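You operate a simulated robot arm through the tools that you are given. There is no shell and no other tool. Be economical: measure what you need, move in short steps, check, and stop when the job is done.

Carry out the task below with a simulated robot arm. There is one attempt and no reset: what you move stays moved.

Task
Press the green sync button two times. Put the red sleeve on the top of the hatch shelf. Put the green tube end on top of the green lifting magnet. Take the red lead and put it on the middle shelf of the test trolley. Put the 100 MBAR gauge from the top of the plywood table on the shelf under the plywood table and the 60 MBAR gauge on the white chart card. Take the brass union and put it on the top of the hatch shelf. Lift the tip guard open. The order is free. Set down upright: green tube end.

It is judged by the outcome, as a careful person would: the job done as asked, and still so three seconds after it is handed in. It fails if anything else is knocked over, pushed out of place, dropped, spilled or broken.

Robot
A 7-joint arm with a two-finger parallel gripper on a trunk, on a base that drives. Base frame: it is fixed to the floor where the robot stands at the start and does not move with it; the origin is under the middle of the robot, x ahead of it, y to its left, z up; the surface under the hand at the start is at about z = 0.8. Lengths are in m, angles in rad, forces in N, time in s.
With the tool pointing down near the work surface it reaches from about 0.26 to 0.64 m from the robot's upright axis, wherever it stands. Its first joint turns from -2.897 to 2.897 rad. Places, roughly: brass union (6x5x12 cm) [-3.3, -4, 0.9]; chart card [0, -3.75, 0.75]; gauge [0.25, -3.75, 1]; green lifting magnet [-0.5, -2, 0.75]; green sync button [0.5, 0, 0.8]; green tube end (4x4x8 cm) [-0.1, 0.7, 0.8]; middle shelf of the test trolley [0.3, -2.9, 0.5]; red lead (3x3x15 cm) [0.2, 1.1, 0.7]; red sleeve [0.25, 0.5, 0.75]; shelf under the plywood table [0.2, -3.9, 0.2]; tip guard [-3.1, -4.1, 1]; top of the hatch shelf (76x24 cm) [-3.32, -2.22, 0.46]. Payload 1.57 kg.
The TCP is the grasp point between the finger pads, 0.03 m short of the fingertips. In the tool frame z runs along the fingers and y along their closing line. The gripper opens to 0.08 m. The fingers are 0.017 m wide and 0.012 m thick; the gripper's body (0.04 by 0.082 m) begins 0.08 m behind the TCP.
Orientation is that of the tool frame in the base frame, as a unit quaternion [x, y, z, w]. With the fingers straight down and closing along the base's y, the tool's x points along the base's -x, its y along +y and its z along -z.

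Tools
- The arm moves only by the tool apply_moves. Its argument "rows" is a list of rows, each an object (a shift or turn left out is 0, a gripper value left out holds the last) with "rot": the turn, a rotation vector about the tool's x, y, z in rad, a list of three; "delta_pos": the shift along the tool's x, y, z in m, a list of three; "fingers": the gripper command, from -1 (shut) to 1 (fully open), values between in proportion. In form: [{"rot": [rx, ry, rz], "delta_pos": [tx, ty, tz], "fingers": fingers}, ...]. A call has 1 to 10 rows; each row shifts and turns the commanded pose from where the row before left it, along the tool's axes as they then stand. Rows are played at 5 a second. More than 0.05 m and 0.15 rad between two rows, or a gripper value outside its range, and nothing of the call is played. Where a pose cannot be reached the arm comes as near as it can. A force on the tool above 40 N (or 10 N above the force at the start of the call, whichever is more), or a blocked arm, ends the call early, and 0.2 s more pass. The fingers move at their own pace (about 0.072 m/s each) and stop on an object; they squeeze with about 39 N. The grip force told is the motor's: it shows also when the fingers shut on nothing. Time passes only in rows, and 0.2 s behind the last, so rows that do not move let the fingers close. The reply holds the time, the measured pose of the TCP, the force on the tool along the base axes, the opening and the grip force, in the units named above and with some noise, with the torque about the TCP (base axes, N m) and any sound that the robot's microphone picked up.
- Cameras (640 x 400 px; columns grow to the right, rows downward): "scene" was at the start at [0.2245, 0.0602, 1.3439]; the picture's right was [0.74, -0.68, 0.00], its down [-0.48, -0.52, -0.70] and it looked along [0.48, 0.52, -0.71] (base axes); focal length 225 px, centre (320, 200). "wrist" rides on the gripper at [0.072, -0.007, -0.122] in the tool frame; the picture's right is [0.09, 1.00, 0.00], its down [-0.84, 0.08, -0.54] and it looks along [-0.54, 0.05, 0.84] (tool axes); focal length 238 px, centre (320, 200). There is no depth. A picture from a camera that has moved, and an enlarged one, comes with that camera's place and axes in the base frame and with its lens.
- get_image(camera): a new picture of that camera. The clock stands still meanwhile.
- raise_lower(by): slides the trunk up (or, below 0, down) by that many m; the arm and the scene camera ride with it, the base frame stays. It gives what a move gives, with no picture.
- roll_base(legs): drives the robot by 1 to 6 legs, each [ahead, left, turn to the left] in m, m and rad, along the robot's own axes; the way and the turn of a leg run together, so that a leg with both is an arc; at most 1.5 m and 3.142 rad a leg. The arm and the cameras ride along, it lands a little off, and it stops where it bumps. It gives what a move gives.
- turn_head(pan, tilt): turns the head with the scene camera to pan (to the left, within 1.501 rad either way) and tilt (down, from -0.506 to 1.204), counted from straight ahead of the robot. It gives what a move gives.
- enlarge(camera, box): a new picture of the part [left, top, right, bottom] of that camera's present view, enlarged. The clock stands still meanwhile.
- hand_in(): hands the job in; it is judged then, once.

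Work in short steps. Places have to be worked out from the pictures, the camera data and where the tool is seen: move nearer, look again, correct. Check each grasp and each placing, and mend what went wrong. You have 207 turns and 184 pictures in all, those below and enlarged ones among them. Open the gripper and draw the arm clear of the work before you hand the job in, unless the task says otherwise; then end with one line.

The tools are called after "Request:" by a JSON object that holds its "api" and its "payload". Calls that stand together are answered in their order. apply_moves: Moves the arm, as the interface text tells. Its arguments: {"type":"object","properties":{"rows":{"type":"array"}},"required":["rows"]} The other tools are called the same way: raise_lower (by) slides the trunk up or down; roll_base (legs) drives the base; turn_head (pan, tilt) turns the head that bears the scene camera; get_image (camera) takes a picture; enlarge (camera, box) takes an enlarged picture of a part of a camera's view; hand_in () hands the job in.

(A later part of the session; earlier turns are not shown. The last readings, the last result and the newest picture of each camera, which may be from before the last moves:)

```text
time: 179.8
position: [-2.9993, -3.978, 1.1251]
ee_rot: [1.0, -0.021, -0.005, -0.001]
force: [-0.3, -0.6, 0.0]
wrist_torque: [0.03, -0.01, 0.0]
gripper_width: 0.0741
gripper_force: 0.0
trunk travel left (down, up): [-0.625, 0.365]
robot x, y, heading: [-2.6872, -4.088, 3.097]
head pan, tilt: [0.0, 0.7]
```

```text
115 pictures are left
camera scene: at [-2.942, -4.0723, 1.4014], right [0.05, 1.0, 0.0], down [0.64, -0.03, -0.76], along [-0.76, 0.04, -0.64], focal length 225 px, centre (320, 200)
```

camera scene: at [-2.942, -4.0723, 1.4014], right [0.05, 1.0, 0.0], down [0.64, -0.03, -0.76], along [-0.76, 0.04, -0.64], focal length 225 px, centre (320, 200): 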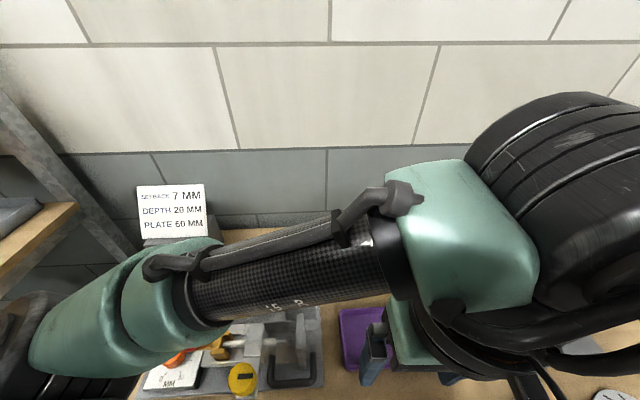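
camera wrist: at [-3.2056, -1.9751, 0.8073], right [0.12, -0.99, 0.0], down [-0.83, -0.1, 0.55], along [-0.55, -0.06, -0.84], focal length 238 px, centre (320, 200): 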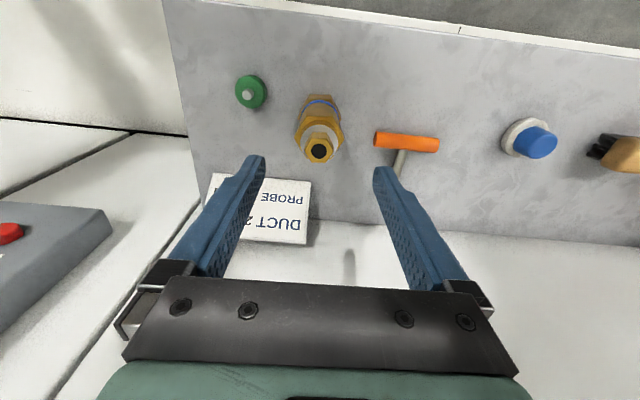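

The arm hides the guard. I back up 0.2 m and shift left so the wrist camera views the guard's handle.

Request:
{"api": "roll_base", "payload": {"legs": [[-0.2, 0.14, 0.045]]}}

Request:
{"api": "get_image", "payload": {"camera": "wrist"}}

Request:
{"api": "get_image", "payload": {"camera": "scene"}}

```text
time: 181.6
position: [-2.8109, -4.1367, 1.1243]
ee_rot: [1.0, 0.0, -0.005, -0.001]
force: [-0.2, -0.4, -0.1]
wrist_torque: [0.01, 0.02, 0.03]
gripper_width: 0.0741
gripper_force: 0.1
trunk travel left (down, up): [-0.625, 0.365]
robot x, y, heading: [-2.4915, -4.2263, 3.139]
head pan, tilt: [0.0, 0.7]
```

```text
114 pictures are left
camera wrist: at [-2.7371, -4.1293, 1.2467], right [0.09, -1.0, 0.0], down [-0.83, -0.08, 0.55], along [-0.55, -0.05, -0.83], focal length 238 px, centre (320, 200)
```

wrist: 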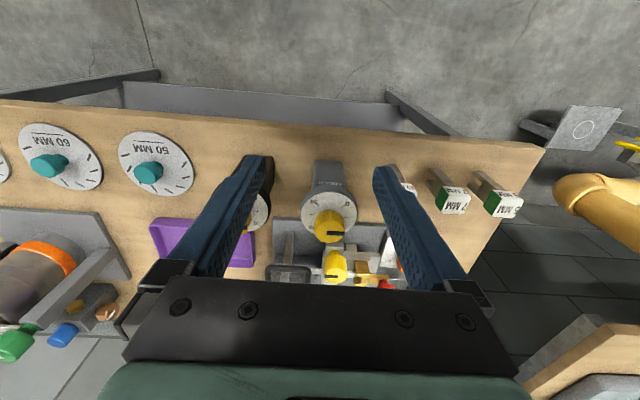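

```text
113 pictures are left
camera scene: at [-2.7482, -4.2274, 1.4016], right [0.0, 1.0, 0.0], down [0.64, 0.0, -0.77], along [-0.77, 0.0, -0.64], focal length 225 px, centre (320, 200)
```

scene: 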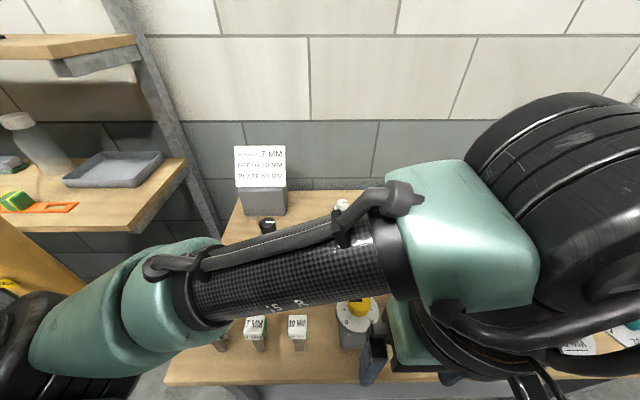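

The elbow blocks the view. I shift the base right and fold the hand to the left, as it was before when the view was clear.

Request:
{"api": "roll_base", "payload": {"legs": [[0, -0.22, 0]]}}

Request:
{"api": "apply_moves", "payload": {"rows": [{"delta_pos": [0.01, 0.045, -0.01]}, {"delta_pos": [0.01, 0.045, 0]}, {"delta_pos": [0.01, 0.045, 0]}, {"delta_pos": [0.01, 0.045, 0]}, {"delta_pos": [0.01, 0.045, 0]}, {"delta_pos": [0, 0.04, 0]}]}}

Request:
{"api": "get_image", "payload": {"camera": "scene"}}

```text
time: 183.3
position: [-2.81, -3.9184, 1.1251]
ee_rot: [1.0, 0.001, -0.005, -0.001]
force: [0.0, 1.1, 0.3]
wrist_torque: [-0.01, 0.03, 0.01]
gripper_width: 0.0741
gripper_force: 0.1
trunk travel left (down, up): [-0.625, 0.365]
robot x, y, heading: [-2.4924, -4.0092, 3.14]
head pan, tilt: [0.0, 0.7]
```

```text
time: 184.7
position: [-2.7591, -4.1875, 1.1355]
ee_rot: [1.0, 0.001, -0.006, 0.0]
force: [-0.4, 0.0, -0.3]
wrist_torque: [0.01, 0.0, -0.01]
gripper_width: 0.074
gripper_force: 0.0
trunk travel left (down, up): [-0.625, 0.365]
robot x, y, heading: [-2.4908, -4.0148, 3.137]
head pan, tilt: [0.0, 0.7]
```

```text
112 pictures are left
camera scene: at [-2.7478, -4.0107, 1.4015], right [0.0, 1.0, 0.0], down [0.64, 0.0, -0.77], along [-0.77, 0.0, -0.64], focal length 225 px, centre (320, 200)
```

scene: 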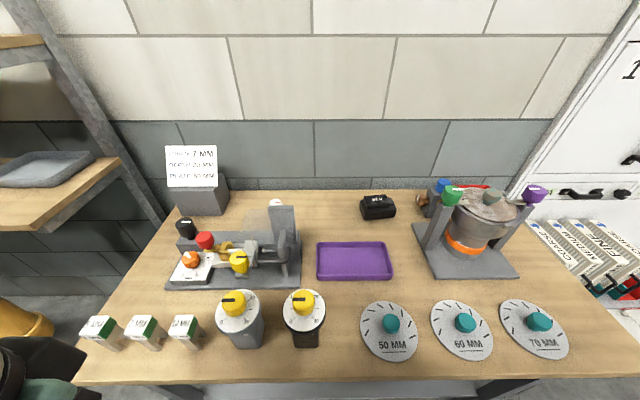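

Now it is clear; I enlarge the apparatus.

Request:
{"api": "enlarge", "payload": {"camera": "scene", "box": [160, 185, 320, 300]}}

Request:
{"api": "enlarge", "payload": {"camera": "scene", "box": [225, 190, 315, 290]}}

```text
3.48 times, centred on (240, 242) of scene
camera zoom: at [-2.7478, -4.0107, 1.4015], right [0.0, 1.0, 0.0], down [0.64, 0.0, -0.77], along [-0.77, 0.0, -0.64], focal length 784 px, centre (598, 52)
```

zoom: 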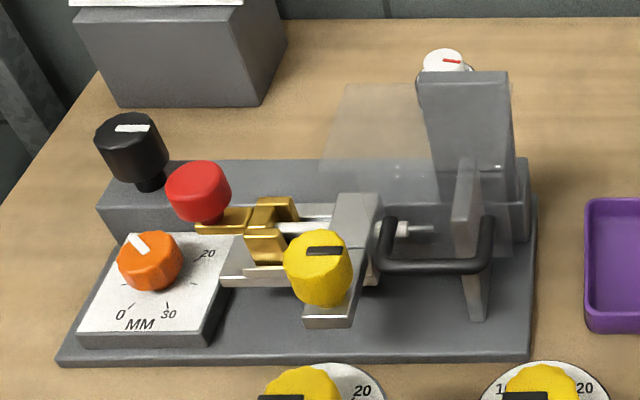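

```text
4.00 times, centred on (270, 240) of scene
camera zoom: at [-2.7478, -4.0107, 1.4015], right [0.0, 1.0, 0.0], down [0.64, 0.0, -0.77], along [-0.77, 0.0, -0.64], focal length 902 px, centre (520, 40)
```

zoom: 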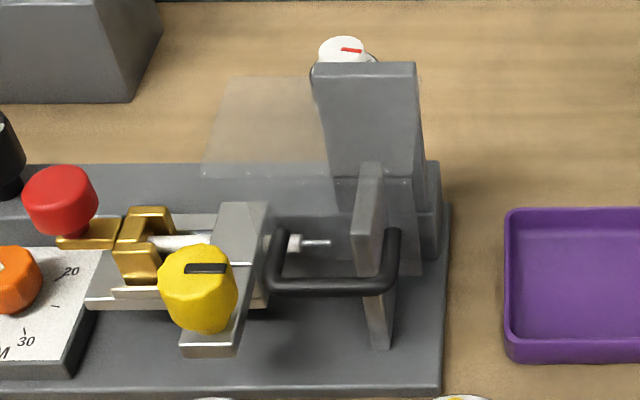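

The handle bar lies along y, triangulated at about (−3.017, −4.104, 1.015), legs running back ~3.5 cm to the clear guard. I raise the hand, approach and rotate 90° to get a side view of the guard and the jaw closing across the bar.

Request:
{"api": "apply_moves", "payload": {"rows": [{"delta_pos": [0, 0, -0.045]}, {"delta_pos": [0, 0, -0.045]}, {"delta_pos": [-0.03, -0.02, -0.025]}, {"delta_pos": [-0.04, -0.02, 0]}, {"delta_pos": [-0.04, -0.02, 0], "rot": [0, 0, -0.1]}, {"rot": [0, 0, -0.147]}, {"rot": [0, 0, -0.147]}, {"rot": [0, 0, -0.147]}, {"rot": [0, 0, -0.147]}, {"rot": [0, 0, -0.147]}]}}

Request:
{"api": "apply_moves", "payload": {"rows": [{"rot": [0, 0, -0.147]}, {"rot": [0, 0, -0.147]}, {"rot": [0, 0, -0.147]}, {"rot": [0, 0, -0.147]}, {"rot": [0, 0, -0.148]}]}}

Request:
{"api": "get_image", "payload": {"camera": "wrist"}}

```text
time: 185.6
position: [-2.788, -4.1664, 1.2159]
ee_rot: [0.998, 0.011, 0.063, -0.009]
force: [-0.3, -0.4, 0.1]
wrist_torque: [0.0, -0.02, -0.04]
gripper_width: 0.0737
gripper_force: 0.2
trunk travel left (down, up): [-0.625, 0.365]
robot x, y, heading: [-2.4916, -4.0089, 3.138]
head pan, tilt: [0.0, 0.7]
stopped in row 4: the arm was blocked; the commanded pose is now the measured one
```

```text
time: 186.8
position: [-2.7871, -4.1671, 1.2158]
ee_rot: [0.926, 0.372, 0.063, 0.015]
force: [-0.7, -0.2, 0.1]
wrist_torque: [0.04, -0.04, -0.02]
gripper_width: 0.0742
gripper_force: 0.0
trunk travel left (down, up): [-0.625, 0.365]
robot x, y, heading: [-2.4918, -4.0116, 3.138]
head pan, tilt: [0.0, 0.7]
```

```text
109 pictures are left
camera wrist: at [-2.7557, -4.1147, 1.3429], right [0.75, -0.66, 0.08], down [-0.62, -0.64, 0.46], along [-0.25, -0.39, -0.89], focal length 238 px, centre (320, 200)
```

wrist: 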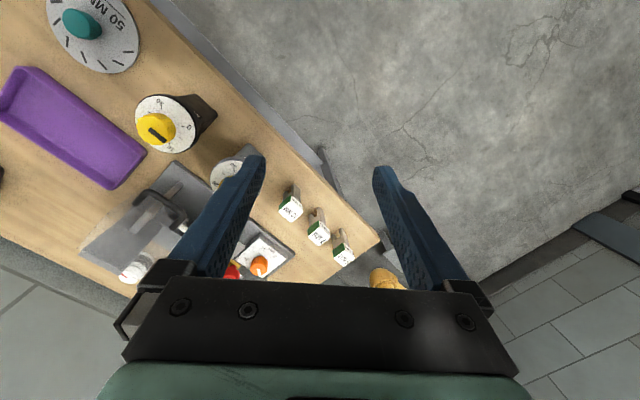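

The arm hit a limit and tilted slightly. I raise the trunk while lowering the hand, and correct the tilt.

Request:
{"api": "raise_lower", "payload": {"by": 0.15}}

Request:
{"api": "apply_moves", "payload": {"rows": [{"delta_pos": [0, 0, 0.045]}, {"delta_pos": [0, 0, 0.03], "rot": [0.075, -0.106, 0]}, {"rot": [0, 0, -0.147]}, {"rot": [0, 0, -0.147]}, {"rot": [0, 0, -0.147]}, {"rot": [0, 0, -0.147]}, {"rot": [0, 0, -0.147]}]}}

```text
time: 188.5
position: [-2.7883, -4.1686, 1.3647]
ee_rot: [0.927, 0.369, 0.063, 0.015]
force: [-0.7, 0.4, -0.8]
wrist_torque: [0.0, -0.03, -0.01]
gripper_width: 0.074
gripper_force: 0.0
trunk travel left (down, up): [-0.775, 0.215]
robot x, y, heading: [-2.4915, -4.0082, 3.136]
head pan, tilt: [0.0, 0.7]
```

```text
time: 190.1
position: [-2.7774, -4.1655, 1.2904]
ee_rot: [0.733, 0.68, -0.001, -0.001]
force: [-0.3, 0.0, -0.9]
wrist_torque: [0.0, 0.03, 0.01]
gripper_width: 0.0741
gripper_force: 0.1
trunk travel left (down, up): [-0.775, 0.215]
robot x, y, heading: [-2.4932, -4.0141, 3.135]
head pan, tilt: [0.0, 0.7]
```

Tilt is fixed. I finish the turn and go near the guard for a side view.

Request:
{"api": "apply_moves", "payload": {"rows": [{"rot": [0, 0, -0.075], "delta_pos": [0, -0.02, 0.01]}, {"delta_pos": [0.015, -0.04, 0.01]}, {"delta_pos": [0.015, -0.04, 0.01]}, {"delta_pos": [0.015, -0.04, 0.01]}, {"delta_pos": [0.02, -0.035, 0]}]}}

Request:
{"api": "get_image", "payload": {"camera": "wrist"}}

Request:
{"api": "get_image", "payload": {"camera": "scene"}}

```text
time: 191.3
position: [-2.954, -4.0965, 1.2511]
ee_rot: [0.708, 0.706, 0.0, 0.001]
force: [1.1, 0.2, 0.6]
wrist_torque: [0.0, -0.02, 0.01]
gripper_width: 0.0741
gripper_force: 0.0
trunk travel left (down, up): [-0.775, 0.215]
robot x, y, heading: [-2.4941, -4.0124, 3.141]
head pan, tilt: [0.0, 0.7]
```

```text
108 pictures are left
camera wrist: at [-2.9603, -4.024, 1.3733], right [1.0, 0.09, 0.0], down [0.08, -0.84, 0.54], along [0.05, -0.54, -0.84], focal length 238 px, centre (320, 200)
```

wrist: 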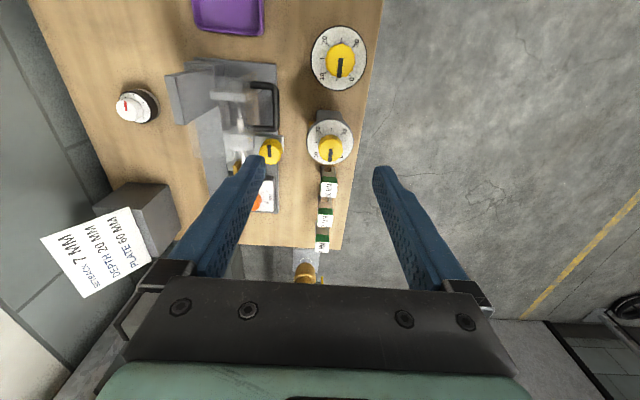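

```text
107 pictures are left
camera scene: at [-2.7489, -4.0094, 1.5512], right [0.0, 1.0, 0.0], down [0.64, 0.0, -0.76], along [-0.76, 0.0, -0.64], focal length 225 px, centre (320, 200)
```

scene: 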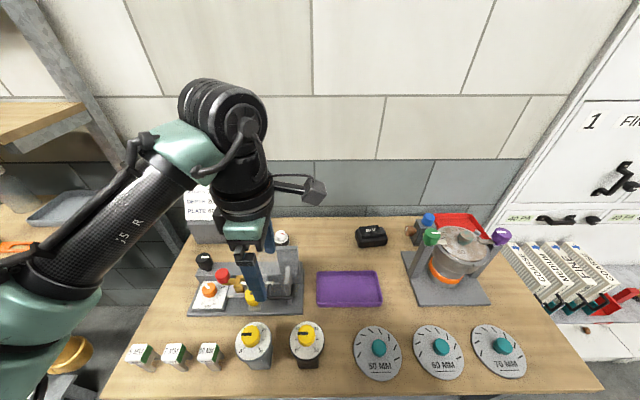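

Request:
{"api": "enlarge", "payload": {"camera": "wrist", "box": [160, 50, 300, 190]}}

Request:
{"api": "enlarge", "payload": {"camera": "scene", "box": [180, 225, 320, 325]}}

```text
2.86 times, centred on (230, 120) of wrist
camera zoom: at [-2.9603, -4.024, 1.3733], right [1.0, 0.09, 0.0], down [0.08, -0.84, 0.54], along [0.05, -0.54, -0.84], focal length 681 px, centre (577, 429)
```

zoom: 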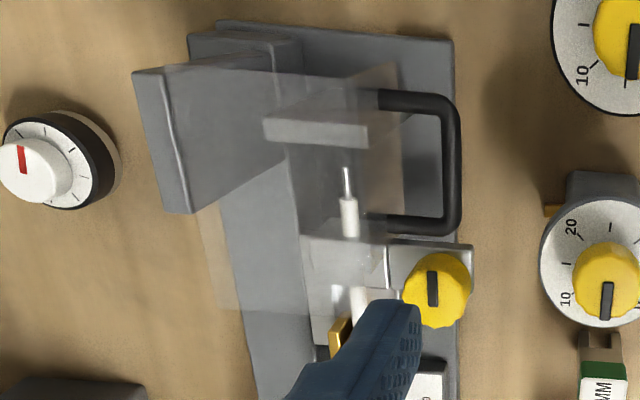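

```text
4.00 times, centred on (250, 275) of scene
camera zoom: at [-2.7489, -4.0094, 1.5512], right [0.0, 1.0, 0.0], down [0.64, 0.0, -0.76], along [-0.76, 0.0, -0.64], focal length 902 px, centre (600, -100)
```

zoom: 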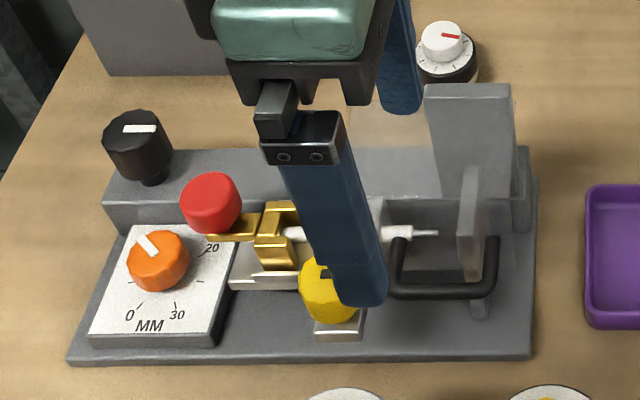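

Triangulated: guard hinge edge at (x −3.128, z 1.058), handle bar at (−3.017, −4.103, 1.015), radius ≈0.12 m. I go above the bar with a 3 cm opening and check.

Request:
{"api": "apply_moves", "payload": {"rows": [{"delta_pos": [-0.002, -0.032, 0], "fingers": -0.25}, {"delta_pos": [-0.004, -0.031, 0.01]}, {"delta_pos": [0, 0, 0.045]}, {"delta_pos": [0, 0, 0.045]}, {"delta_pos": [0, 0, 0.04]}]}}

Request:
{"api": "get_image", "payload": {"camera": "wrist"}}

Request:
{"api": "enlarge", "payload": {"camera": "scene", "box": [180, 225, 320, 325]}}

```text
time: 192.5
position: [-3.0126, -4.1034, 1.1105]
ee_rot: [0.708, 0.706, -0.001, 0.0]
force: [-0.7, -0.3, 0.2]
wrist_torque: [-0.01, 0.02, 0.03]
gripper_width: 0.03
gripper_force: 0.1
trunk travel left (down, up): [-0.775, 0.215]
robot x, y, heading: [-2.4907, -4.013, 3.135]
head pan, tilt: [0.0, 0.7]
```

```text
104 pictures are left
camera wrist: at [-3.0182, -4.0301, 1.2322], right [1.0, 0.09, 0.0], down [0.08, -0.84, 0.54], along [0.05, -0.54, -0.84], focal length 238 px, centre (320, 200)
```

wrist: 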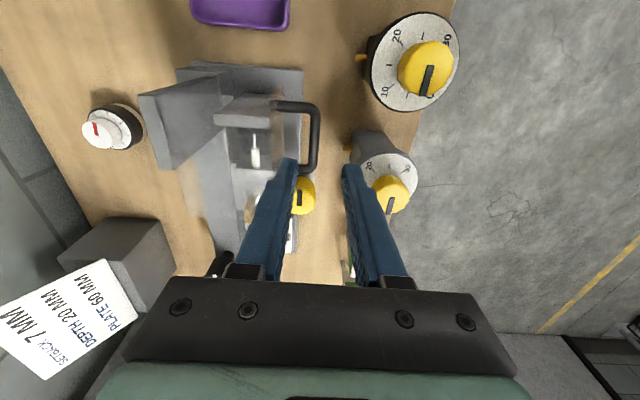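

```text
4.00 times, centred on (250, 275) of scene
camera zoom: at [-2.748, -4.0101, 1.5515], right [0.0, 1.0, 0.0], down [0.64, 0.0, -0.76], along [-0.76, 0.0, -0.64], focal length 902 px, centre (600, -100)
```

zoom: 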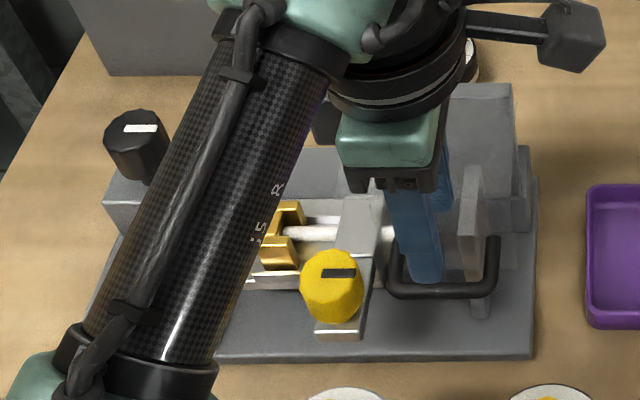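

Aligned. I move 4 mm back and descend over the bar.

Request:
{"api": "apply_moves", "payload": {"rows": [{"delta_pos": [0.001, -0.004, 0.02]}, {"delta_pos": [0, 0, 0.03]}, {"delta_pos": [0, 0, 0.02]}, {"delta_pos": [0, 0, 0.012]}, {}]}}

Request:
{"api": "get_image", "payload": {"camera": "wrist"}}

Request:
{"api": "enlarge", "payload": {"camera": "scene", "box": [220, 235, 320, 315]}}

```text
time: 193.7
position: [-3.019, -4.1045, 1.028]
ee_rot: [0.708, 0.706, -0.001, -0.001]
force: [-0.8, 0.1, -0.1]
wrist_torque: [0.0, -0.01, 0.03]
gripper_width: 0.0302
gripper_force: 0.0
trunk travel left (down, up): [-0.775, 0.215]
robot x, y, heading: [-2.492, -4.0099, 3.138]
head pan, tilt: [0.0, 0.7]
```

```text
102 pictures are left
camera wrist: at [-3.0249, -4.032, 1.1499], right [1.0, 0.09, 0.0], down [0.08, -0.84, 0.54], along [0.05, -0.54, -0.84], focal length 238 px, centre (320, 200)
```

wrist: 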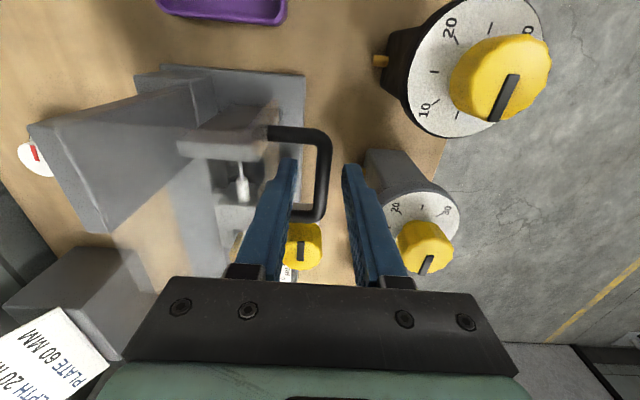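

```text
5.00 times, centred on (270, 275) of scene
camera zoom: at [-2.7478, -4.0104, 1.5515], right [0.0, 1.0, 0.0], down [0.64, 0.0, -0.77], along [-0.77, 0.0, -0.64], focal length 1127 px, centre (570, -175)
```

zoom: 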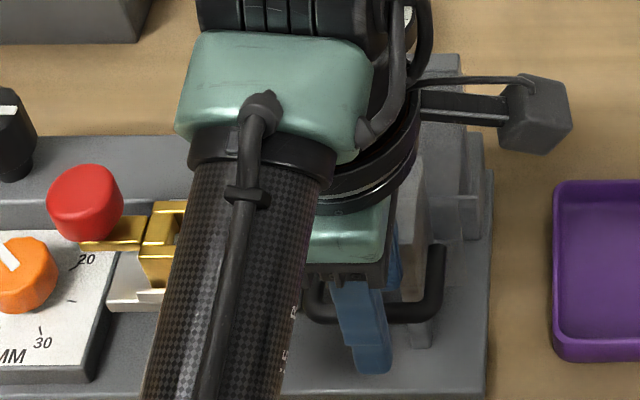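

The bar lies between the fingers. I close on it and lift along the first part of the hinge arc.

Request:
{"api": "apply_moves", "payload": {"rows": [{"fingers": -1}, {}, {}, {"delta_pos": [0, 0.0056, -0.0194]}, {"delta_pos": [0, 0.0024, -0.0236]}, {"delta_pos": [0, -0.0024, -0.0236]}]}}

Request:
{"api": "get_image", "payload": {"camera": "wrist"}}

Request:
{"api": "enlarge", "payload": {"camera": "scene", "box": [180, 225, 320, 325]}}

```text
time: 195.1
position: [-3.0129, -4.1044, 1.0964]
ee_rot: [0.708, 0.706, 0.0, 0.0]
force: [18.0, 3.0, 3.7]
wrist_torque: [0.08, -0.31, 0.19]
gripper_width: 0.0094
gripper_force: 27.2
trunk travel left (down, up): [-0.775, 0.215]
robot x, y, heading: [-2.4959, -4.0106, 3.139]
head pan, tilt: [0.0, 0.7]
```

```text
100 pictures are left
camera wrist: at [-3.0186, -4.0319, 1.219], right [1.0, 0.09, 0.0], down [0.07, -0.84, 0.54], along [0.05, -0.54, -0.84], focal length 238 px, centre (320, 200)
```

wrist: 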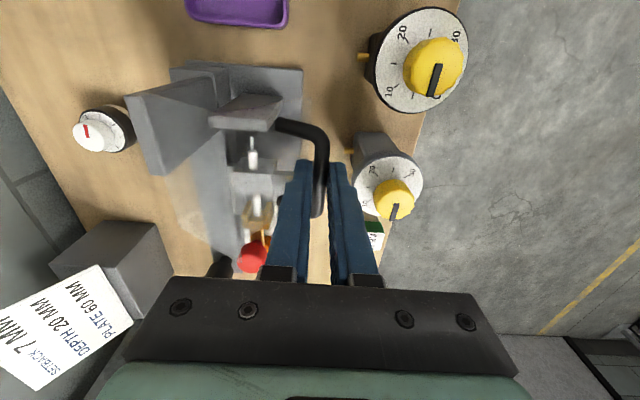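

```text
4.00 times, centred on (250, 275) of scene
camera zoom: at [-2.7445, -4.0096, 1.5522], right [0.0, 1.0, 0.0], down [0.64, 0.0, -0.77], along [-0.77, 0.0, -0.64], focal length 902 px, centre (600, -100)
```

zoom: 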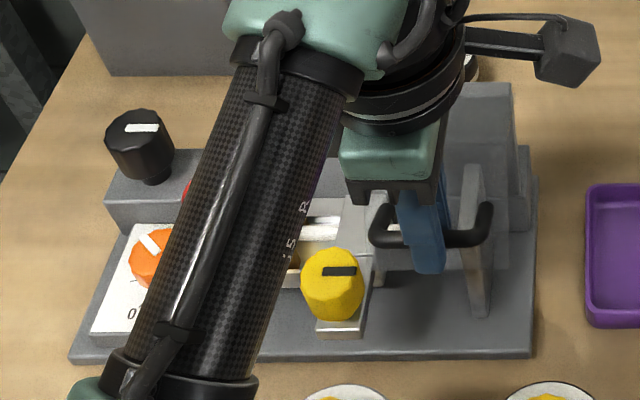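

The guard is rising in the grip; the +18 N x-force says the arc bulges out more than assumed. I continue upward with less backward motion.

Request:
{"api": "apply_moves", "payload": {"rows": [{"delta_pos": [0, 0.005, -0.01]}, {"delta_pos": [0, 0.0, -0.015]}, {}]}}

```text
time: 195.9
position: [-3.0185, -4.1043, 1.1193]
ee_rot: [0.707, 0.707, -0.004, -0.006]
force: [-35.9, -0.9, -15.4]
wrist_torque: [-0.59, 0.68, 0.22]
gripper_width: 0.0093
gripper_force: 28.2
trunk travel left (down, up): [-0.775, 0.215]
robot x, y, heading: [-2.4955, -4.0136, 3.142]
head pan, tilt: [0.0, 0.7]
```

Refit from the readings: hinge near (−3.154, 1.061), radius 0.145. I follow that arc.

Request:
{"api": "apply_moves", "payload": {"rows": [{"delta_pos": [0, -0.014, -0.005]}, {"delta_pos": [0, -0.007, -0.015]}, {"delta_pos": [0, -0.0113, -0.0185]}, {"delta_pos": [0, -0.0139, -0.0167]}, {}]}}

Request:
{"api": "get_image", "payload": {"camera": "wrist"}}

```text
time: 197.1
position: [-3.0556, -4.1046, 1.1722]
ee_rot: [0.708, 0.706, 0.0, 0.0]
force: [-8.3, -5.4, -11.5]
wrist_torque: [-0.43, 0.17, 0.21]
gripper_width: 0.0096
gripper_force: 27.5
trunk travel left (down, up): [-0.775, 0.215]
robot x, y, heading: [-2.4948, -4.0142, 3.135]
head pan, tilt: [0.0, 0.7]
```

```text
98 pictures are left
camera wrist: at [-3.0627, -4.0323, 1.2947], right [1.0, 0.09, 0.0], down [0.08, -0.84, 0.54], along [0.05, -0.54, -0.84], focal length 238 px, centre (320, 200)
```

wrist: 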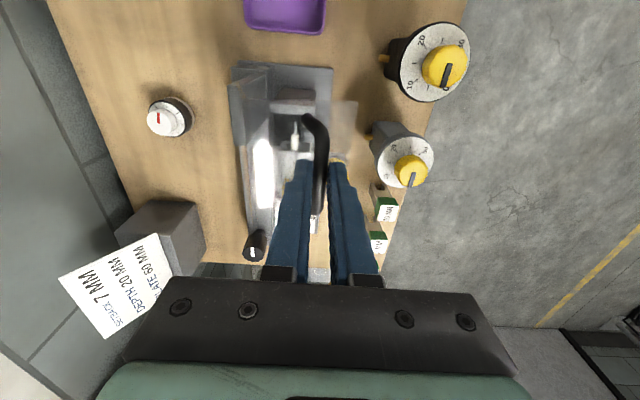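

Forces are low; the guard is swinging up. Continue along the arc.

Request:
{"api": "apply_moves", "payload": {"rows": [{"delta_pos": [0, -0.0182, -0.0133]}, {"delta_pos": [0, -0.0181, -0.0115]}, {"delta_pos": [0, -0.0198, -0.0085]}, {"delta_pos": [0, -0.0209, -0.0055]}, {}]}}

Request:
{"api": "get_image", "payload": {"camera": "wrist"}}

Request:
{"api": "enlarge", "payload": {"camera": "scene", "box": [160, 175, 320, 325]}}

```text
time: 198.3
position: [-3.1347, -4.1015, 1.2139]
ee_rot: [0.709, 0.705, 0.0, -0.001]
force: [-0.1, 0.4, 0.0]
wrist_torque: [0.01, -0.02, -0.01]
gripper_width: 0.0
gripper_force: 21.1
trunk travel left (down, up): [-0.775, 0.215]
robot x, y, heading: [-2.4946, -4.0127, 3.14]
head pan, tilt: [0.0, 0.7]
```

```text
97 pictures are left
camera wrist: at [-3.1398, -4.0292, 1.3353], right [1.0, 0.09, 0.0], down [0.07, -0.84, 0.54], along [0.05, -0.54, -0.84], focal length 238 px, centre (320, 200)
```

wrist: 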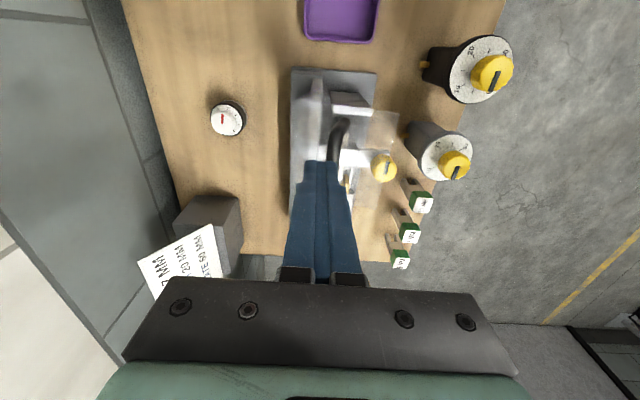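

```text
2.67 times, centred on (240, 250) of scene
camera zoom: at [-2.7497, -4.0107, 1.5513], right [0.0, 1.0, 0.0], down [0.65, 0.0, -0.76], along [-0.76, 0.0, -0.65], focal length 601 px, centre (533, 67)
```

zoom: 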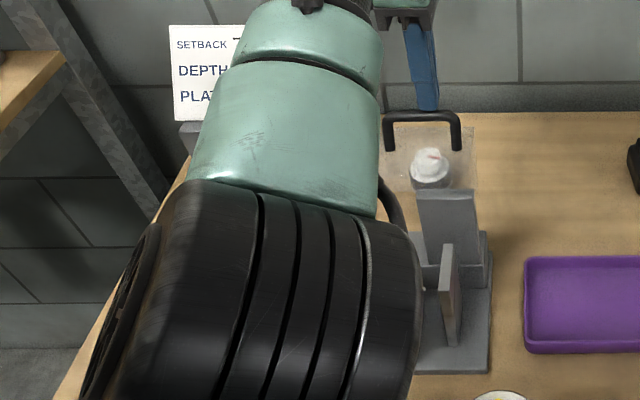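

The bar slipped out near the end of the swing, but the guard stays up. I withdraw upward and look at it.

Request:
{"api": "apply_moves", "payload": {"rows": [{"delta_pos": [0, 0, -0.03]}, {"delta_pos": [0, 0.04, -0.01]}, {"delta_pos": [0, 0.045, 0]}, {"delta_pos": [0, 0.045, 0]}, {"delta_pos": [-0.02, 0.045, 0]}, {"delta_pos": [-0.03, 0.035, 0]}, {"delta_pos": [-0.03, 0.03, 0]}, {"delta_pos": [0, 0, 0.03]}]}}

Request:
{"api": "enlarge", "payload": {"camera": "scene", "box": [160, 175, 320, 325]}}

Request:
{"api": "get_image", "payload": {"camera": "scene"}}

```text
time: 200.1
position: [-2.8897, -4.1823, 1.2225]
ee_rot: [0.708, 0.706, 0.0, 0.0]
force: [0.0, -0.1, 0.1]
wrist_torque: [0.06, 0.01, -0.04]
gripper_width: 0.0
gripper_force: 21.2
trunk travel left (down, up): [-0.775, 0.215]
robot x, y, heading: [-2.4913, -4.0082, 3.137]
head pan, tilt: [0.0, 0.7]
```

```text
2.67 times, centred on (240, 250) of scene
camera zoom: at [-2.7488, -4.0099, 1.5513], right [0.0, 1.0, 0.0], down [0.64, 0.0, -0.76], along [-0.76, 0.0, -0.64], focal length 601 px, centre (533, 67)
```

zoom: 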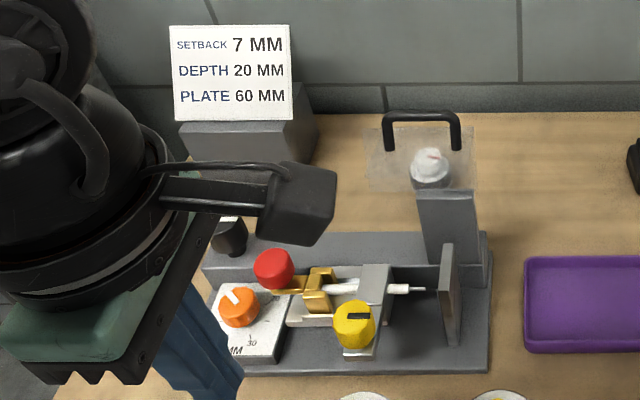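

```text
94 pictures are left
camera scene: at [-2.7488, -4.0099, 1.5513], right [0.0, 1.0, 0.0], down [0.64, 0.0, -0.76], along [-0.76, 0.0, -0.64], focal length 225 px, centre (320, 200)
```

scene: 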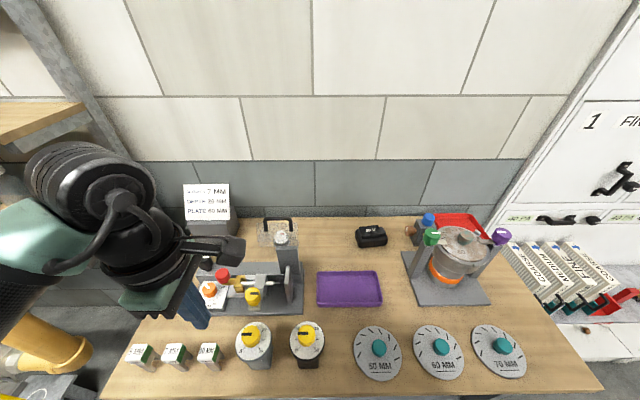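

The guard stands open at about 90°. To be sure it is fully open, I push the bar gently further back with shut fingers.

Request:
{"api": "apply_moves", "payload": {"rows": [{"delta_pos": [0.04, -0.03, 0]}, {"delta_pos": [0.04, -0.03, 0]}, {"delta_pos": [0, -0.045, 0]}, {"delta_pos": [0, -0.045, 0]}, {"delta_pos": [0, -0.042, 0.01]}, {"delta_pos": [0, 0, 0.02]}, {}]}}

Request:
{"api": "get_image", "payload": {"camera": "wrist"}}

```text
time: 201.7
position: [-3.0829, -4.1045, 1.1934]
ee_rot: [0.708, 0.706, -0.001, -0.001]
force: [-0.4, 0.3, 0.5]
wrist_torque: [-0.02, 0.02, 0.02]
gripper_width: 0.0001
gripper_force: 21.4
trunk travel left (down, up): [-0.775, 0.215]
robot x, y, heading: [-2.4942, -4.0144, 3.139]
head pan, tilt: [0.0, 0.7]
```

```text
93 pictures are left
camera wrist: at [-3.0892, -4.0307, 1.316], right [1.0, 0.09, 0.0], down [0.08, -0.84, 0.54], along [0.05, -0.54, -0.84], focal length 238 px, centre (320, 200)
```

wrist: 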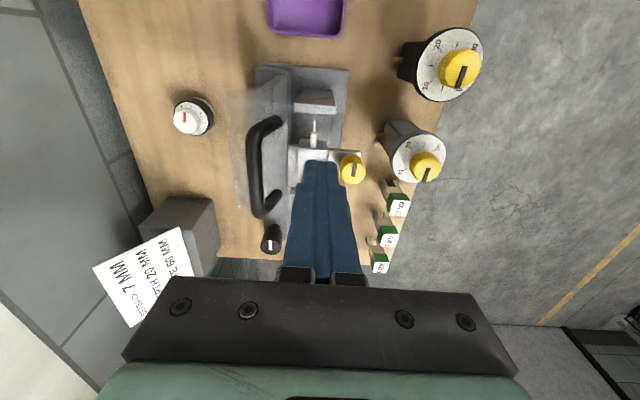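

The guard has swung back past vertical and rests open — done. I retract and turn the tool back to neutral before driving to the plywood table.

Request:
{"api": "apply_moves", "payload": {"rows": [{"delta_pos": [0, 0.045, -0.01]}, {"delta_pos": [0, 0.045, -0.01]}, {"delta_pos": [0, 0.045, -0.01]}, {"delta_pos": [-0.02, 0.045, 0]}, {"delta_pos": [-0.04, 0.02, 0]}, {"rot": [0, 0, 0.149]}, {"rot": [0, 0, 0.149]}, {"rot": [0, 0, 0.149]}, {"rot": [0, 0, 0.149]}, {"rot": [0, 0, 0.149]}]}}

Request:
{"api": "apply_moves", "payload": {"rows": [{"rot": [0, 0, 0.149]}, {"rot": [0, 0, 0.149]}, {"rot": [0, 0, 0.149]}, {"rot": [0, 0, 0.149]}, {"rot": [0, 0, 0.149]}, {"rot": [0, 0, 0.08], "fingers": 1}]}}

Request:
{"api": "roll_base", "payload": {"legs": [[-0.6, 0, 0], [0, 0, 3.14]]}}

Request:
{"api": "turn_head", "payload": {"pan": 0.0, "tilt": 0.4}}

Request:
{"api": "get_image", "payload": {"camera": "scene"}}

```text
time: 203.9
position: [-2.8839, -4.165, 1.2248]
ee_rot: [0.917, 0.399, 0.0, 0.0]
force: [0.7, -0.4, 1.0]
wrist_torque: [0.02, 0.0, 0.0]
gripper_width: 0.0
gripper_force: 21.6
trunk travel left (down, up): [-0.775, 0.215]
robot x, y, heading: [-2.4929, -4.0146, 3.132]
head pan, tilt: [0.0, 0.7]
```

```text
time: 205.3
position: [-2.8842, -4.1635, 1.2237]
ee_rot: [1.0, -0.003, -0.001, 0.001]
force: [-0.7, 0.2, 0.2]
wrist_torque: [0.02, 0.01, 0.0]
gripper_width: 0.0524
gripper_force: 0.2
trunk travel left (down, up): [-0.775, 0.215]
robot x, y, heading: [-2.4924, -4.0099, 3.141]
head pan, tilt: [0.0, 0.7]
```

```text
time: 216.0
position: [-1.5068, -3.872, 1.2231]
ee_rot: [0.01, 1.0, 0.0, 0.002]
force: [-0.8, 0.4, 0.6]
wrist_torque: [-0.03, -0.04, 0.02]
gripper_width: 0.08
gripper_force: 0.0
trunk travel left (down, up): [-0.775, 0.215]
robot x, y, heading: [-1.8985, -4.0141, -0.017]
head pan, tilt: [0.0, 0.7]
```

```text
time: 216.8
position: [-1.5062, -3.8723, 1.2236]
ee_rot: [0.01, 1.0, -0.001, 0.0]
force: [0.2, 0.9, -0.2]
wrist_torque: [0.01, 0.02, 0.0]
gripper_width: 0.08
gripper_force: 0.1
trunk travel left (down, up): [-0.775, 0.215]
robot x, y, heading: [-1.8998, -4.0149, -0.016]
head pan, tilt: [0.0, 0.4]
```

```text
92 pictures are left
camera scene: at [-1.639, -4.0218, 1.5782], right [-0.02, -1.0, 0.0], down [-0.39, 0.01, -0.92], along [0.92, -0.02, -0.39], focal length 225 px, centre (320, 200)
```

scene: 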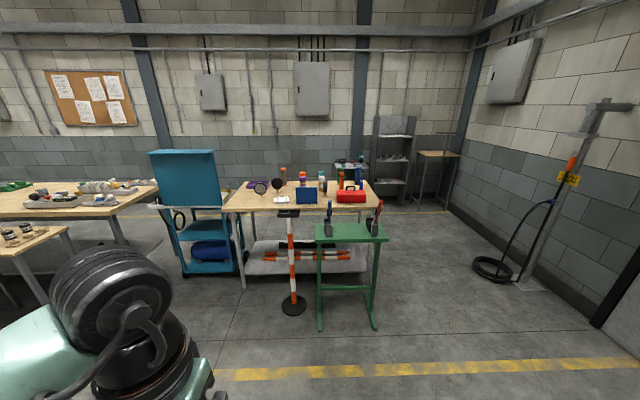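

The plywood table is ahead with a teal trolley at left, and a striped post and green stand in front. I zoom in.

Request:
{"api": "enlarge", "payload": {"camera": "scene", "box": [140, 140, 400, 340]}}

Request:
{"api": "enlarge", "payload": {"camera": "scene", "box": [225, 160, 395, 290]}}

```text
2.00 times, centred on (270, 240) of scene
camera zoom: at [-1.639, -4.0218, 1.5782], right [-0.02, -1.0, 0.0], down [-0.39, 0.01, -0.92], along [0.92, -0.02, -0.39], focal length 451 px, centre (420, 120)
```

zoom: 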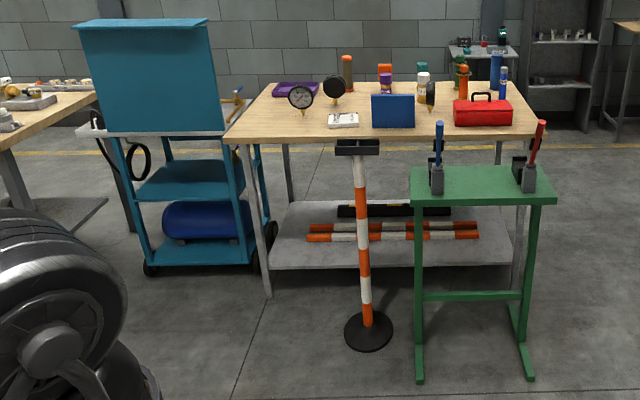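

```text
3.08 times, centred on (310, 225) of scene
camera zoom: at [-1.639, -4.0218, 1.5782], right [-0.02, -1.0, 0.0], down [-0.39, 0.01, -0.92], along [0.92, -0.02, -0.39], focal length 694 px, centre (351, 123)
```

zoom: 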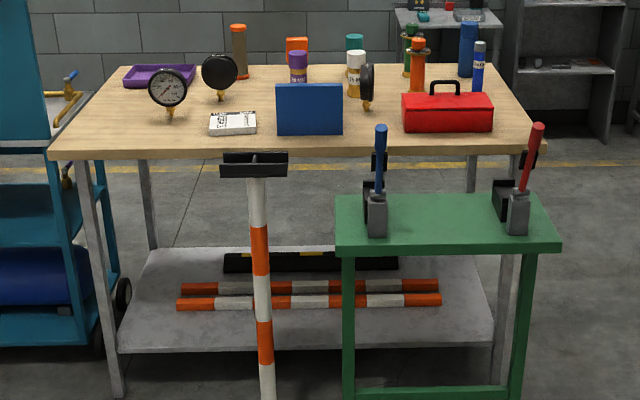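

Three gauges stand on the table; the striped post (≈−0.22, −3.83) and stand must be avoided. I drive to (−1.0, −3.48), to the left of the post, and look closer.

Request:
{"api": "roll_base", "payload": {"legs": [[0.9, 0.54, 0.016]]}}

Request:
{"api": "turn_head", "payload": {"pan": -0.15, "tilt": 0.5}}

Request:
{"api": "get_image", "payload": {"camera": "scene"}}

```text
time: 222.1
position: [-0.6238, -3.3283, 1.2244]
ee_rot: [0.005, 1.0, 0.0, 0.001]
force: [0.7, -0.2, 0.3]
wrist_torque: [0.01, 0.02, 0.01]
gripper_width: 0.08
gripper_force: 0.0
trunk travel left (down, up): [-0.775, 0.215]
robot x, y, heading: [-1.0178, -3.4776, -0.016]
head pan, tilt: [0.0, 0.4]
```

```text
time: 222.8
position: [-0.6246, -3.3266, 1.2248]
ee_rot: [0.005, 1.0, 0.001, 0.0]
force: [-0.4, -0.3, 0.0]
wrist_torque: [0.02, -0.03, -0.03]
gripper_width: 0.08
gripper_force: 0.1
trunk travel left (down, up): [-0.775, 0.215]
robot x, y, heading: [-1.0189, -3.4761, -0.013]
head pan, tilt: [-0.15, 0.499]
```

```text
89 pictures are left
camera scene: at [-0.7571, -3.4925, 1.5692], right [-0.16, -0.99, 0.0], down [-0.47, 0.08, -0.88], along [0.87, -0.14, -0.48], focal length 225 px, centre (320, 200)
```

scene: 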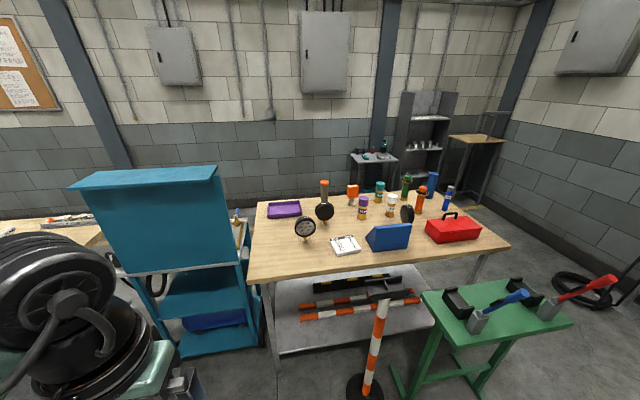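

Request:
{"api": "enlarge", "payload": {"camera": "scene", "box": [255, 170, 435, 270]}}

Request:
{"api": "enlarge", "payload": {"camera": "scene", "box": [250, 250, 450, 400]}}

```text
3.56 times, centred on (345, 220) of scene
camera zoom: at [-0.7571, -3.4925, 1.5692], right [-0.16, -0.99, 0.0], down [-0.47, 0.08, -0.88], along [0.87, -0.14, -0.48], focal length 801 px, centre (231, 129)
```

zoom: 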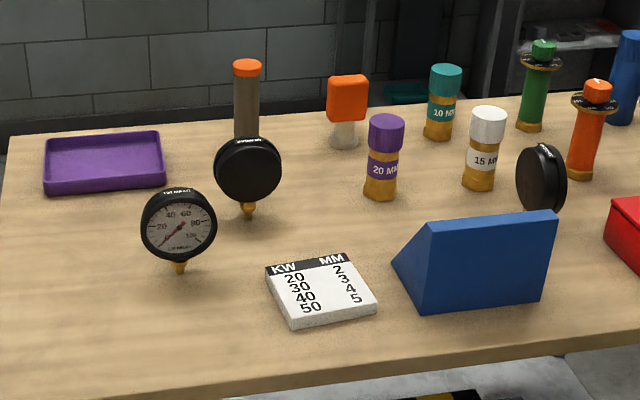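

```text
2.67 times, centred on (350, 325) of scene
camera zoom: at [-0.7571, -3.4925, 1.5692], right [-0.16, -0.99, 0.0], down [-0.47, 0.08, -0.88], along [0.87, -0.14, -0.48], focal length 601 px, centre (240, -133)
```

zoom: 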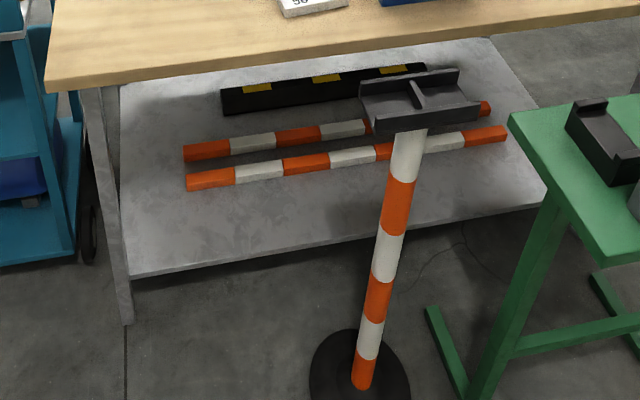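

Gauge labels are on the rim tops; I zoom in on each.

Request:
{"api": "enlarge", "payload": {"camera": "scene", "box": [290, 200, 340, 232]}}

Request:
{"api": "enlarge", "payload": {"camera": "scene", "box": [390, 195, 430, 225]}}

```text
12.50 times, centred on (315, 216) of scene
camera zoom: at [-0.7571, -3.4925, 1.5692], right [-0.16, -0.99, 0.0], down [-0.47, 0.08, -0.88], along [0.87, -0.14, -0.48], focal length 2817 px, centre (382, 0)
```

zoom: 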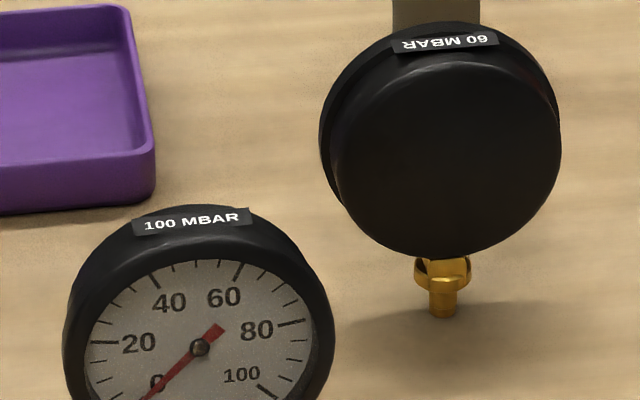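

```text
13.33 times, centred on (410, 210) of scene
camera zoom: at [-0.7571, -3.4925, 1.5692], right [-0.16, -0.99, 0.0], down [-0.47, 0.08, -0.88], along [0.87, -0.14, -0.48], focal length 3005 px, centre (-880, 67)
```

zoom: 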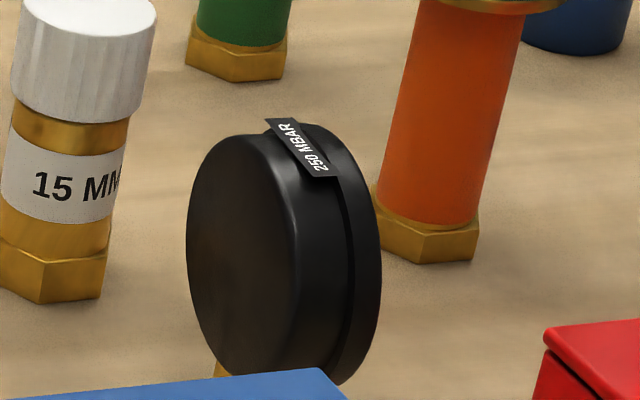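

The front gauge is 100 MBAR, the one behind is 60 MBAR (the side one is 250). I swing the hand right, away from the trolley board, then drive up to x≈−0.40.

Request:
{"api": "apply_moves", "payload": {"rows": [{"delta_pos": [0.01, -0.045, 0]}, {"delta_pos": [0.01, -0.045, 0]}, {"delta_pos": [0.01, -0.045, 0]}, {"delta_pos": [0.01, -0.045, 0]}, {"delta_pos": [0.01, -0.035, 0]}]}}

Request:
{"api": "roll_base", "payload": {"legs": [[0.6, 0, 0.013]]}}

Request:
{"api": "turn_head", "payload": {"pan": 0.0, "tilt": 0.8}}

Request:
{"api": "get_image", "payload": {"camera": "scene"}}

Request:
{"api": "get_image", "payload": {"camera": "wrist"}}

```text
time: 224.0
position: [-0.6744, -3.5449, 1.2283]
ee_rot: [0.005, 1.0, 0.001, 0.001]
force: [0.1, -0.3, -1.0]
wrist_torque: [0.01, -0.02, -0.01]
gripper_width: 0.0799
gripper_force: 0.1
trunk travel left (down, up): [-0.775, 0.215]
robot x, y, heading: [-1.0211, -3.4748, -0.007]
head pan, tilt: [-0.15, 0.499]
```

```text
time: 227.4
position: [-0.0823, -3.556, 1.2278]
ee_rot: [0.009, 1.0, 0.0, 0.001]
force: [0.2, 0.7, 0.5]
wrist_torque: [0.02, 0.0, 0.03]
gripper_width: 0.0801
gripper_force: 0.1
trunk travel left (down, up): [-0.775, 0.215]
robot x, y, heading: [-0.4235, -3.4866, -0.021]
head pan, tilt: [-0.15, 0.499]
```

```text
time: 228.2
position: [-0.0829, -3.556, 1.2273]
ee_rot: [0.009, 1.0, -0.001, 0.001]
force: [0.2, -1.2, 0.7]
wrist_torque: [-0.03, 0.0, -0.01]
gripper_width: 0.0799
gripper_force: 0.2
trunk travel left (down, up): [-0.775, 0.215]
robot x, y, heading: [-0.4197, -3.484, -0.02]
head pan, tilt: [0.0, 0.799]
```

```text
84 pictures are left
camera scene: at [-0.1742, -3.4895, 1.5433], right [-0.02, -1.0, 0.0], down [-0.72, 0.01, -0.7], along [0.7, -0.01, -0.72], focal length 225 px, centre (320, 200)
```

scene: 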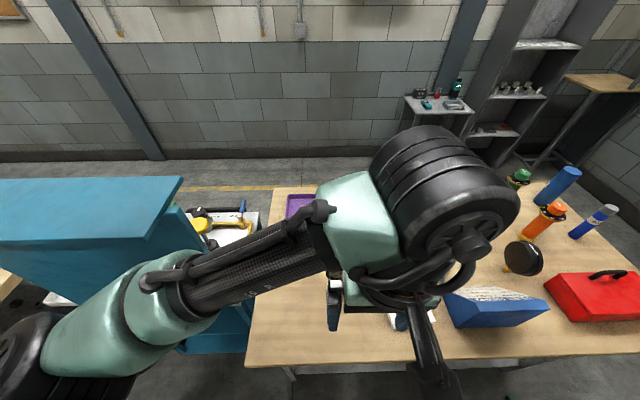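

```text
83 pictures are left
camera wrist: at [-0.1539, -3.5599, 1.3502], right [-0.07, 1.0, 0.0], down [0.84, 0.06, 0.54], along [0.54, 0.04, -0.84], focal length 238 px, centre (320, 200)
```

wrist: 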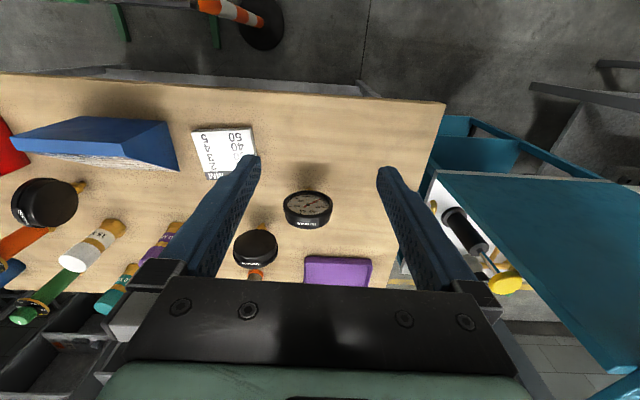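

Triangulated: 100 MBAR disc centre (0.11, −3.563, 0.953); 60 MBAR disc (0.26, −3.683, 0.93). Both discs lie across x, so I turn the jaw 90° to close along x.

Request:
{"api": "apply_moves", "payload": {"rows": [{"rot": [0, 0, -0.149]}, {"rot": [0, 0, -0.149]}, {"rot": [0, 0, -0.149]}, {"rot": [0, 0, -0.149]}, {"rot": [0, 0, -0.149]}, {"rot": [0, 0, -0.149]}, {"rot": [0, 0, -0.149]}, {"rot": [0, 0, -0.149]}, {"rot": [0, 0, -0.149]}, {"rot": [0, 0, -0.149]}]}}

Request:
{"api": "apply_moves", "payload": {"rows": [{"rot": [0, 0, -0.1]}, {}]}}

```text
time: 230.4
position: [-0.0821, -3.5567, 1.228]
ee_rot: [-0.673, 0.74, 0.0, 0.001]
force: [0.1, -0.1, -0.6]
wrist_torque: [-0.02, 0.03, -0.03]
gripper_width: 0.0799
gripper_force: 0.1
trunk travel left (down, up): [-0.775, 0.215]
robot x, y, heading: [-0.4254, -3.4871, -0.018]
head pan, tilt: [0.0, 0.799]
```

```text
time: 231.0
position: [-0.0822, -3.555, 1.2288]
ee_rot: [0.708, -0.706, 0.0, -0.001]
force: [0.7, 0.1, -0.6]
wrist_torque: [-0.01, 0.0, 0.01]
gripper_width: 0.08
gripper_force: 0.0
trunk travel left (down, up): [-0.775, 0.215]
robot x, y, heading: [-0.4273, -3.487, -0.019]
head pan, tilt: [0.0, 0.799]
```

Now the tool x points to −y and tool y to −x. I move over the 100 MBAR gauge, staying high.

Request:
{"api": "apply_moves", "payload": {"rows": [{"delta_pos": [0.002, -0.048, 0]}, {"delta_pos": [0.002, -0.048, 0]}, {"delta_pos": [0.002, -0.048, 0]}, {"delta_pos": [0.001, -0.047, 0.015]}, {"delta_pos": [0, 0, 0.045]}, {"delta_pos": [0, 0, 0.045]}]}}

Request:
{"api": "get_image", "payload": {"camera": "wrist"}}

Request:
{"api": "get_image", "payload": {"camera": "scene"}}

```text
time: 232.4
position: [0.112, -3.5612, 1.1192]
ee_rot: [0.708, -0.706, 0.001, -0.001]
force: [-0.1, -0.7, -0.8]
wrist_torque: [0.01, 0.02, 0.04]
gripper_width: 0.0801
gripper_force: 0.2
trunk travel left (down, up): [-0.775, 0.215]
robot x, y, heading: [-0.4229, -3.4837, -0.018]
head pan, tilt: [0.0, 0.799]
```

```text
82 pictures are left
camera wrist: at [0.1193, -3.6331, 1.2413], right [-1.0, -0.09, 0.0], down [-0.08, 0.84, 0.54], along [-0.05, 0.54, -0.84], focal length 238 px, centre (320, 200)
```

wrist: 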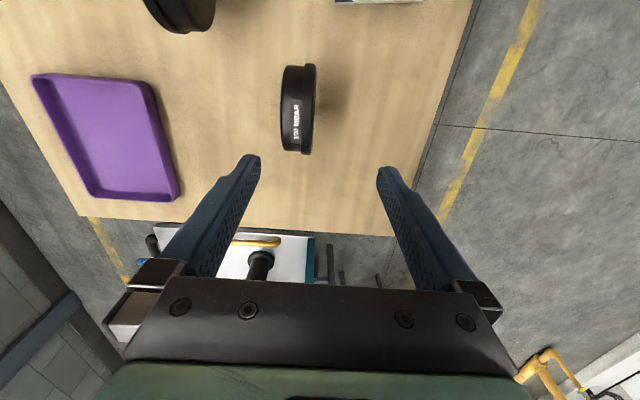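

```text
81 pictures are left
camera scene: at [-0.1735, -3.49, 1.5432], right [-0.02, -1.0, 0.0], down [-0.72, 0.01, -0.7], along [0.7, -0.01, -0.72], focal length 225 px, centre (320, 200)
```

scene: 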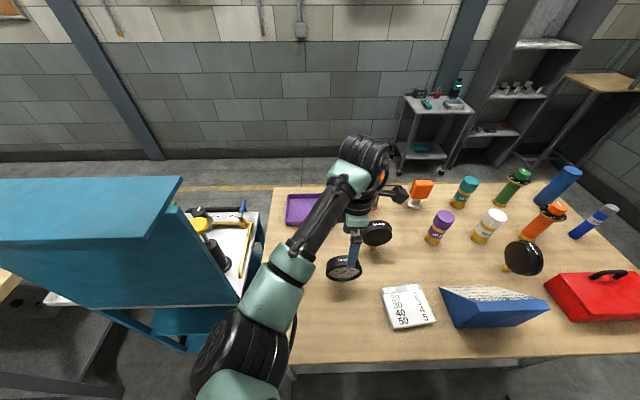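

The disc body centre is ~2 cm further in +x. I correct and descend near grip height, then check.

Request:
{"api": "apply_moves", "payload": {"rows": [{"delta_pos": [0.006, -0.02, 0.02]}, {"delta_pos": [0, 0, 0.03]}, {"delta_pos": [0, 0, 0.03]}, {}]}}

Request:
{"api": "get_image", "payload": {"camera": "wrist"}}

```text
time: 233.4
position: [0.1281, -3.5668, 1.0409]
ee_rot: [0.708, -0.706, 0.001, 0.0]
force: [-0.2, 0.4, 0.1]
wrist_torque: [-0.01, 0.0, 0.01]
gripper_width: 0.0801
gripper_force: 0.1
trunk travel left (down, up): [-0.775, 0.215]
robot x, y, heading: [-0.4247, -3.4853, -0.016]
head pan, tilt: [0.0, 0.799]
```

```text
80 pictures are left
camera wrist: at [0.1352, -3.6381, 1.1625], right [-1.0, -0.09, 0.0], down [-0.08, 0.84, 0.54], along [-0.05, 0.54, -0.84], focal length 238 px, centre (320, 200)
```

wrist: 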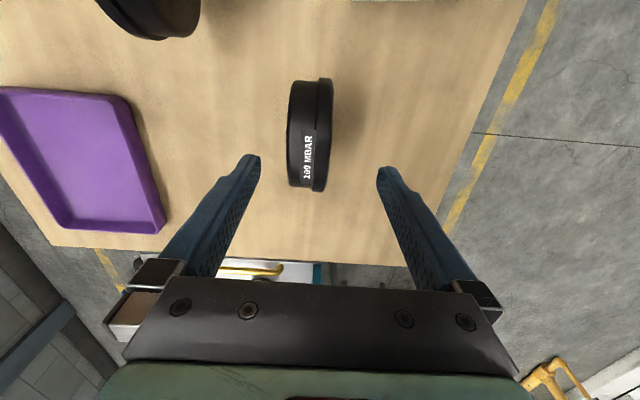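

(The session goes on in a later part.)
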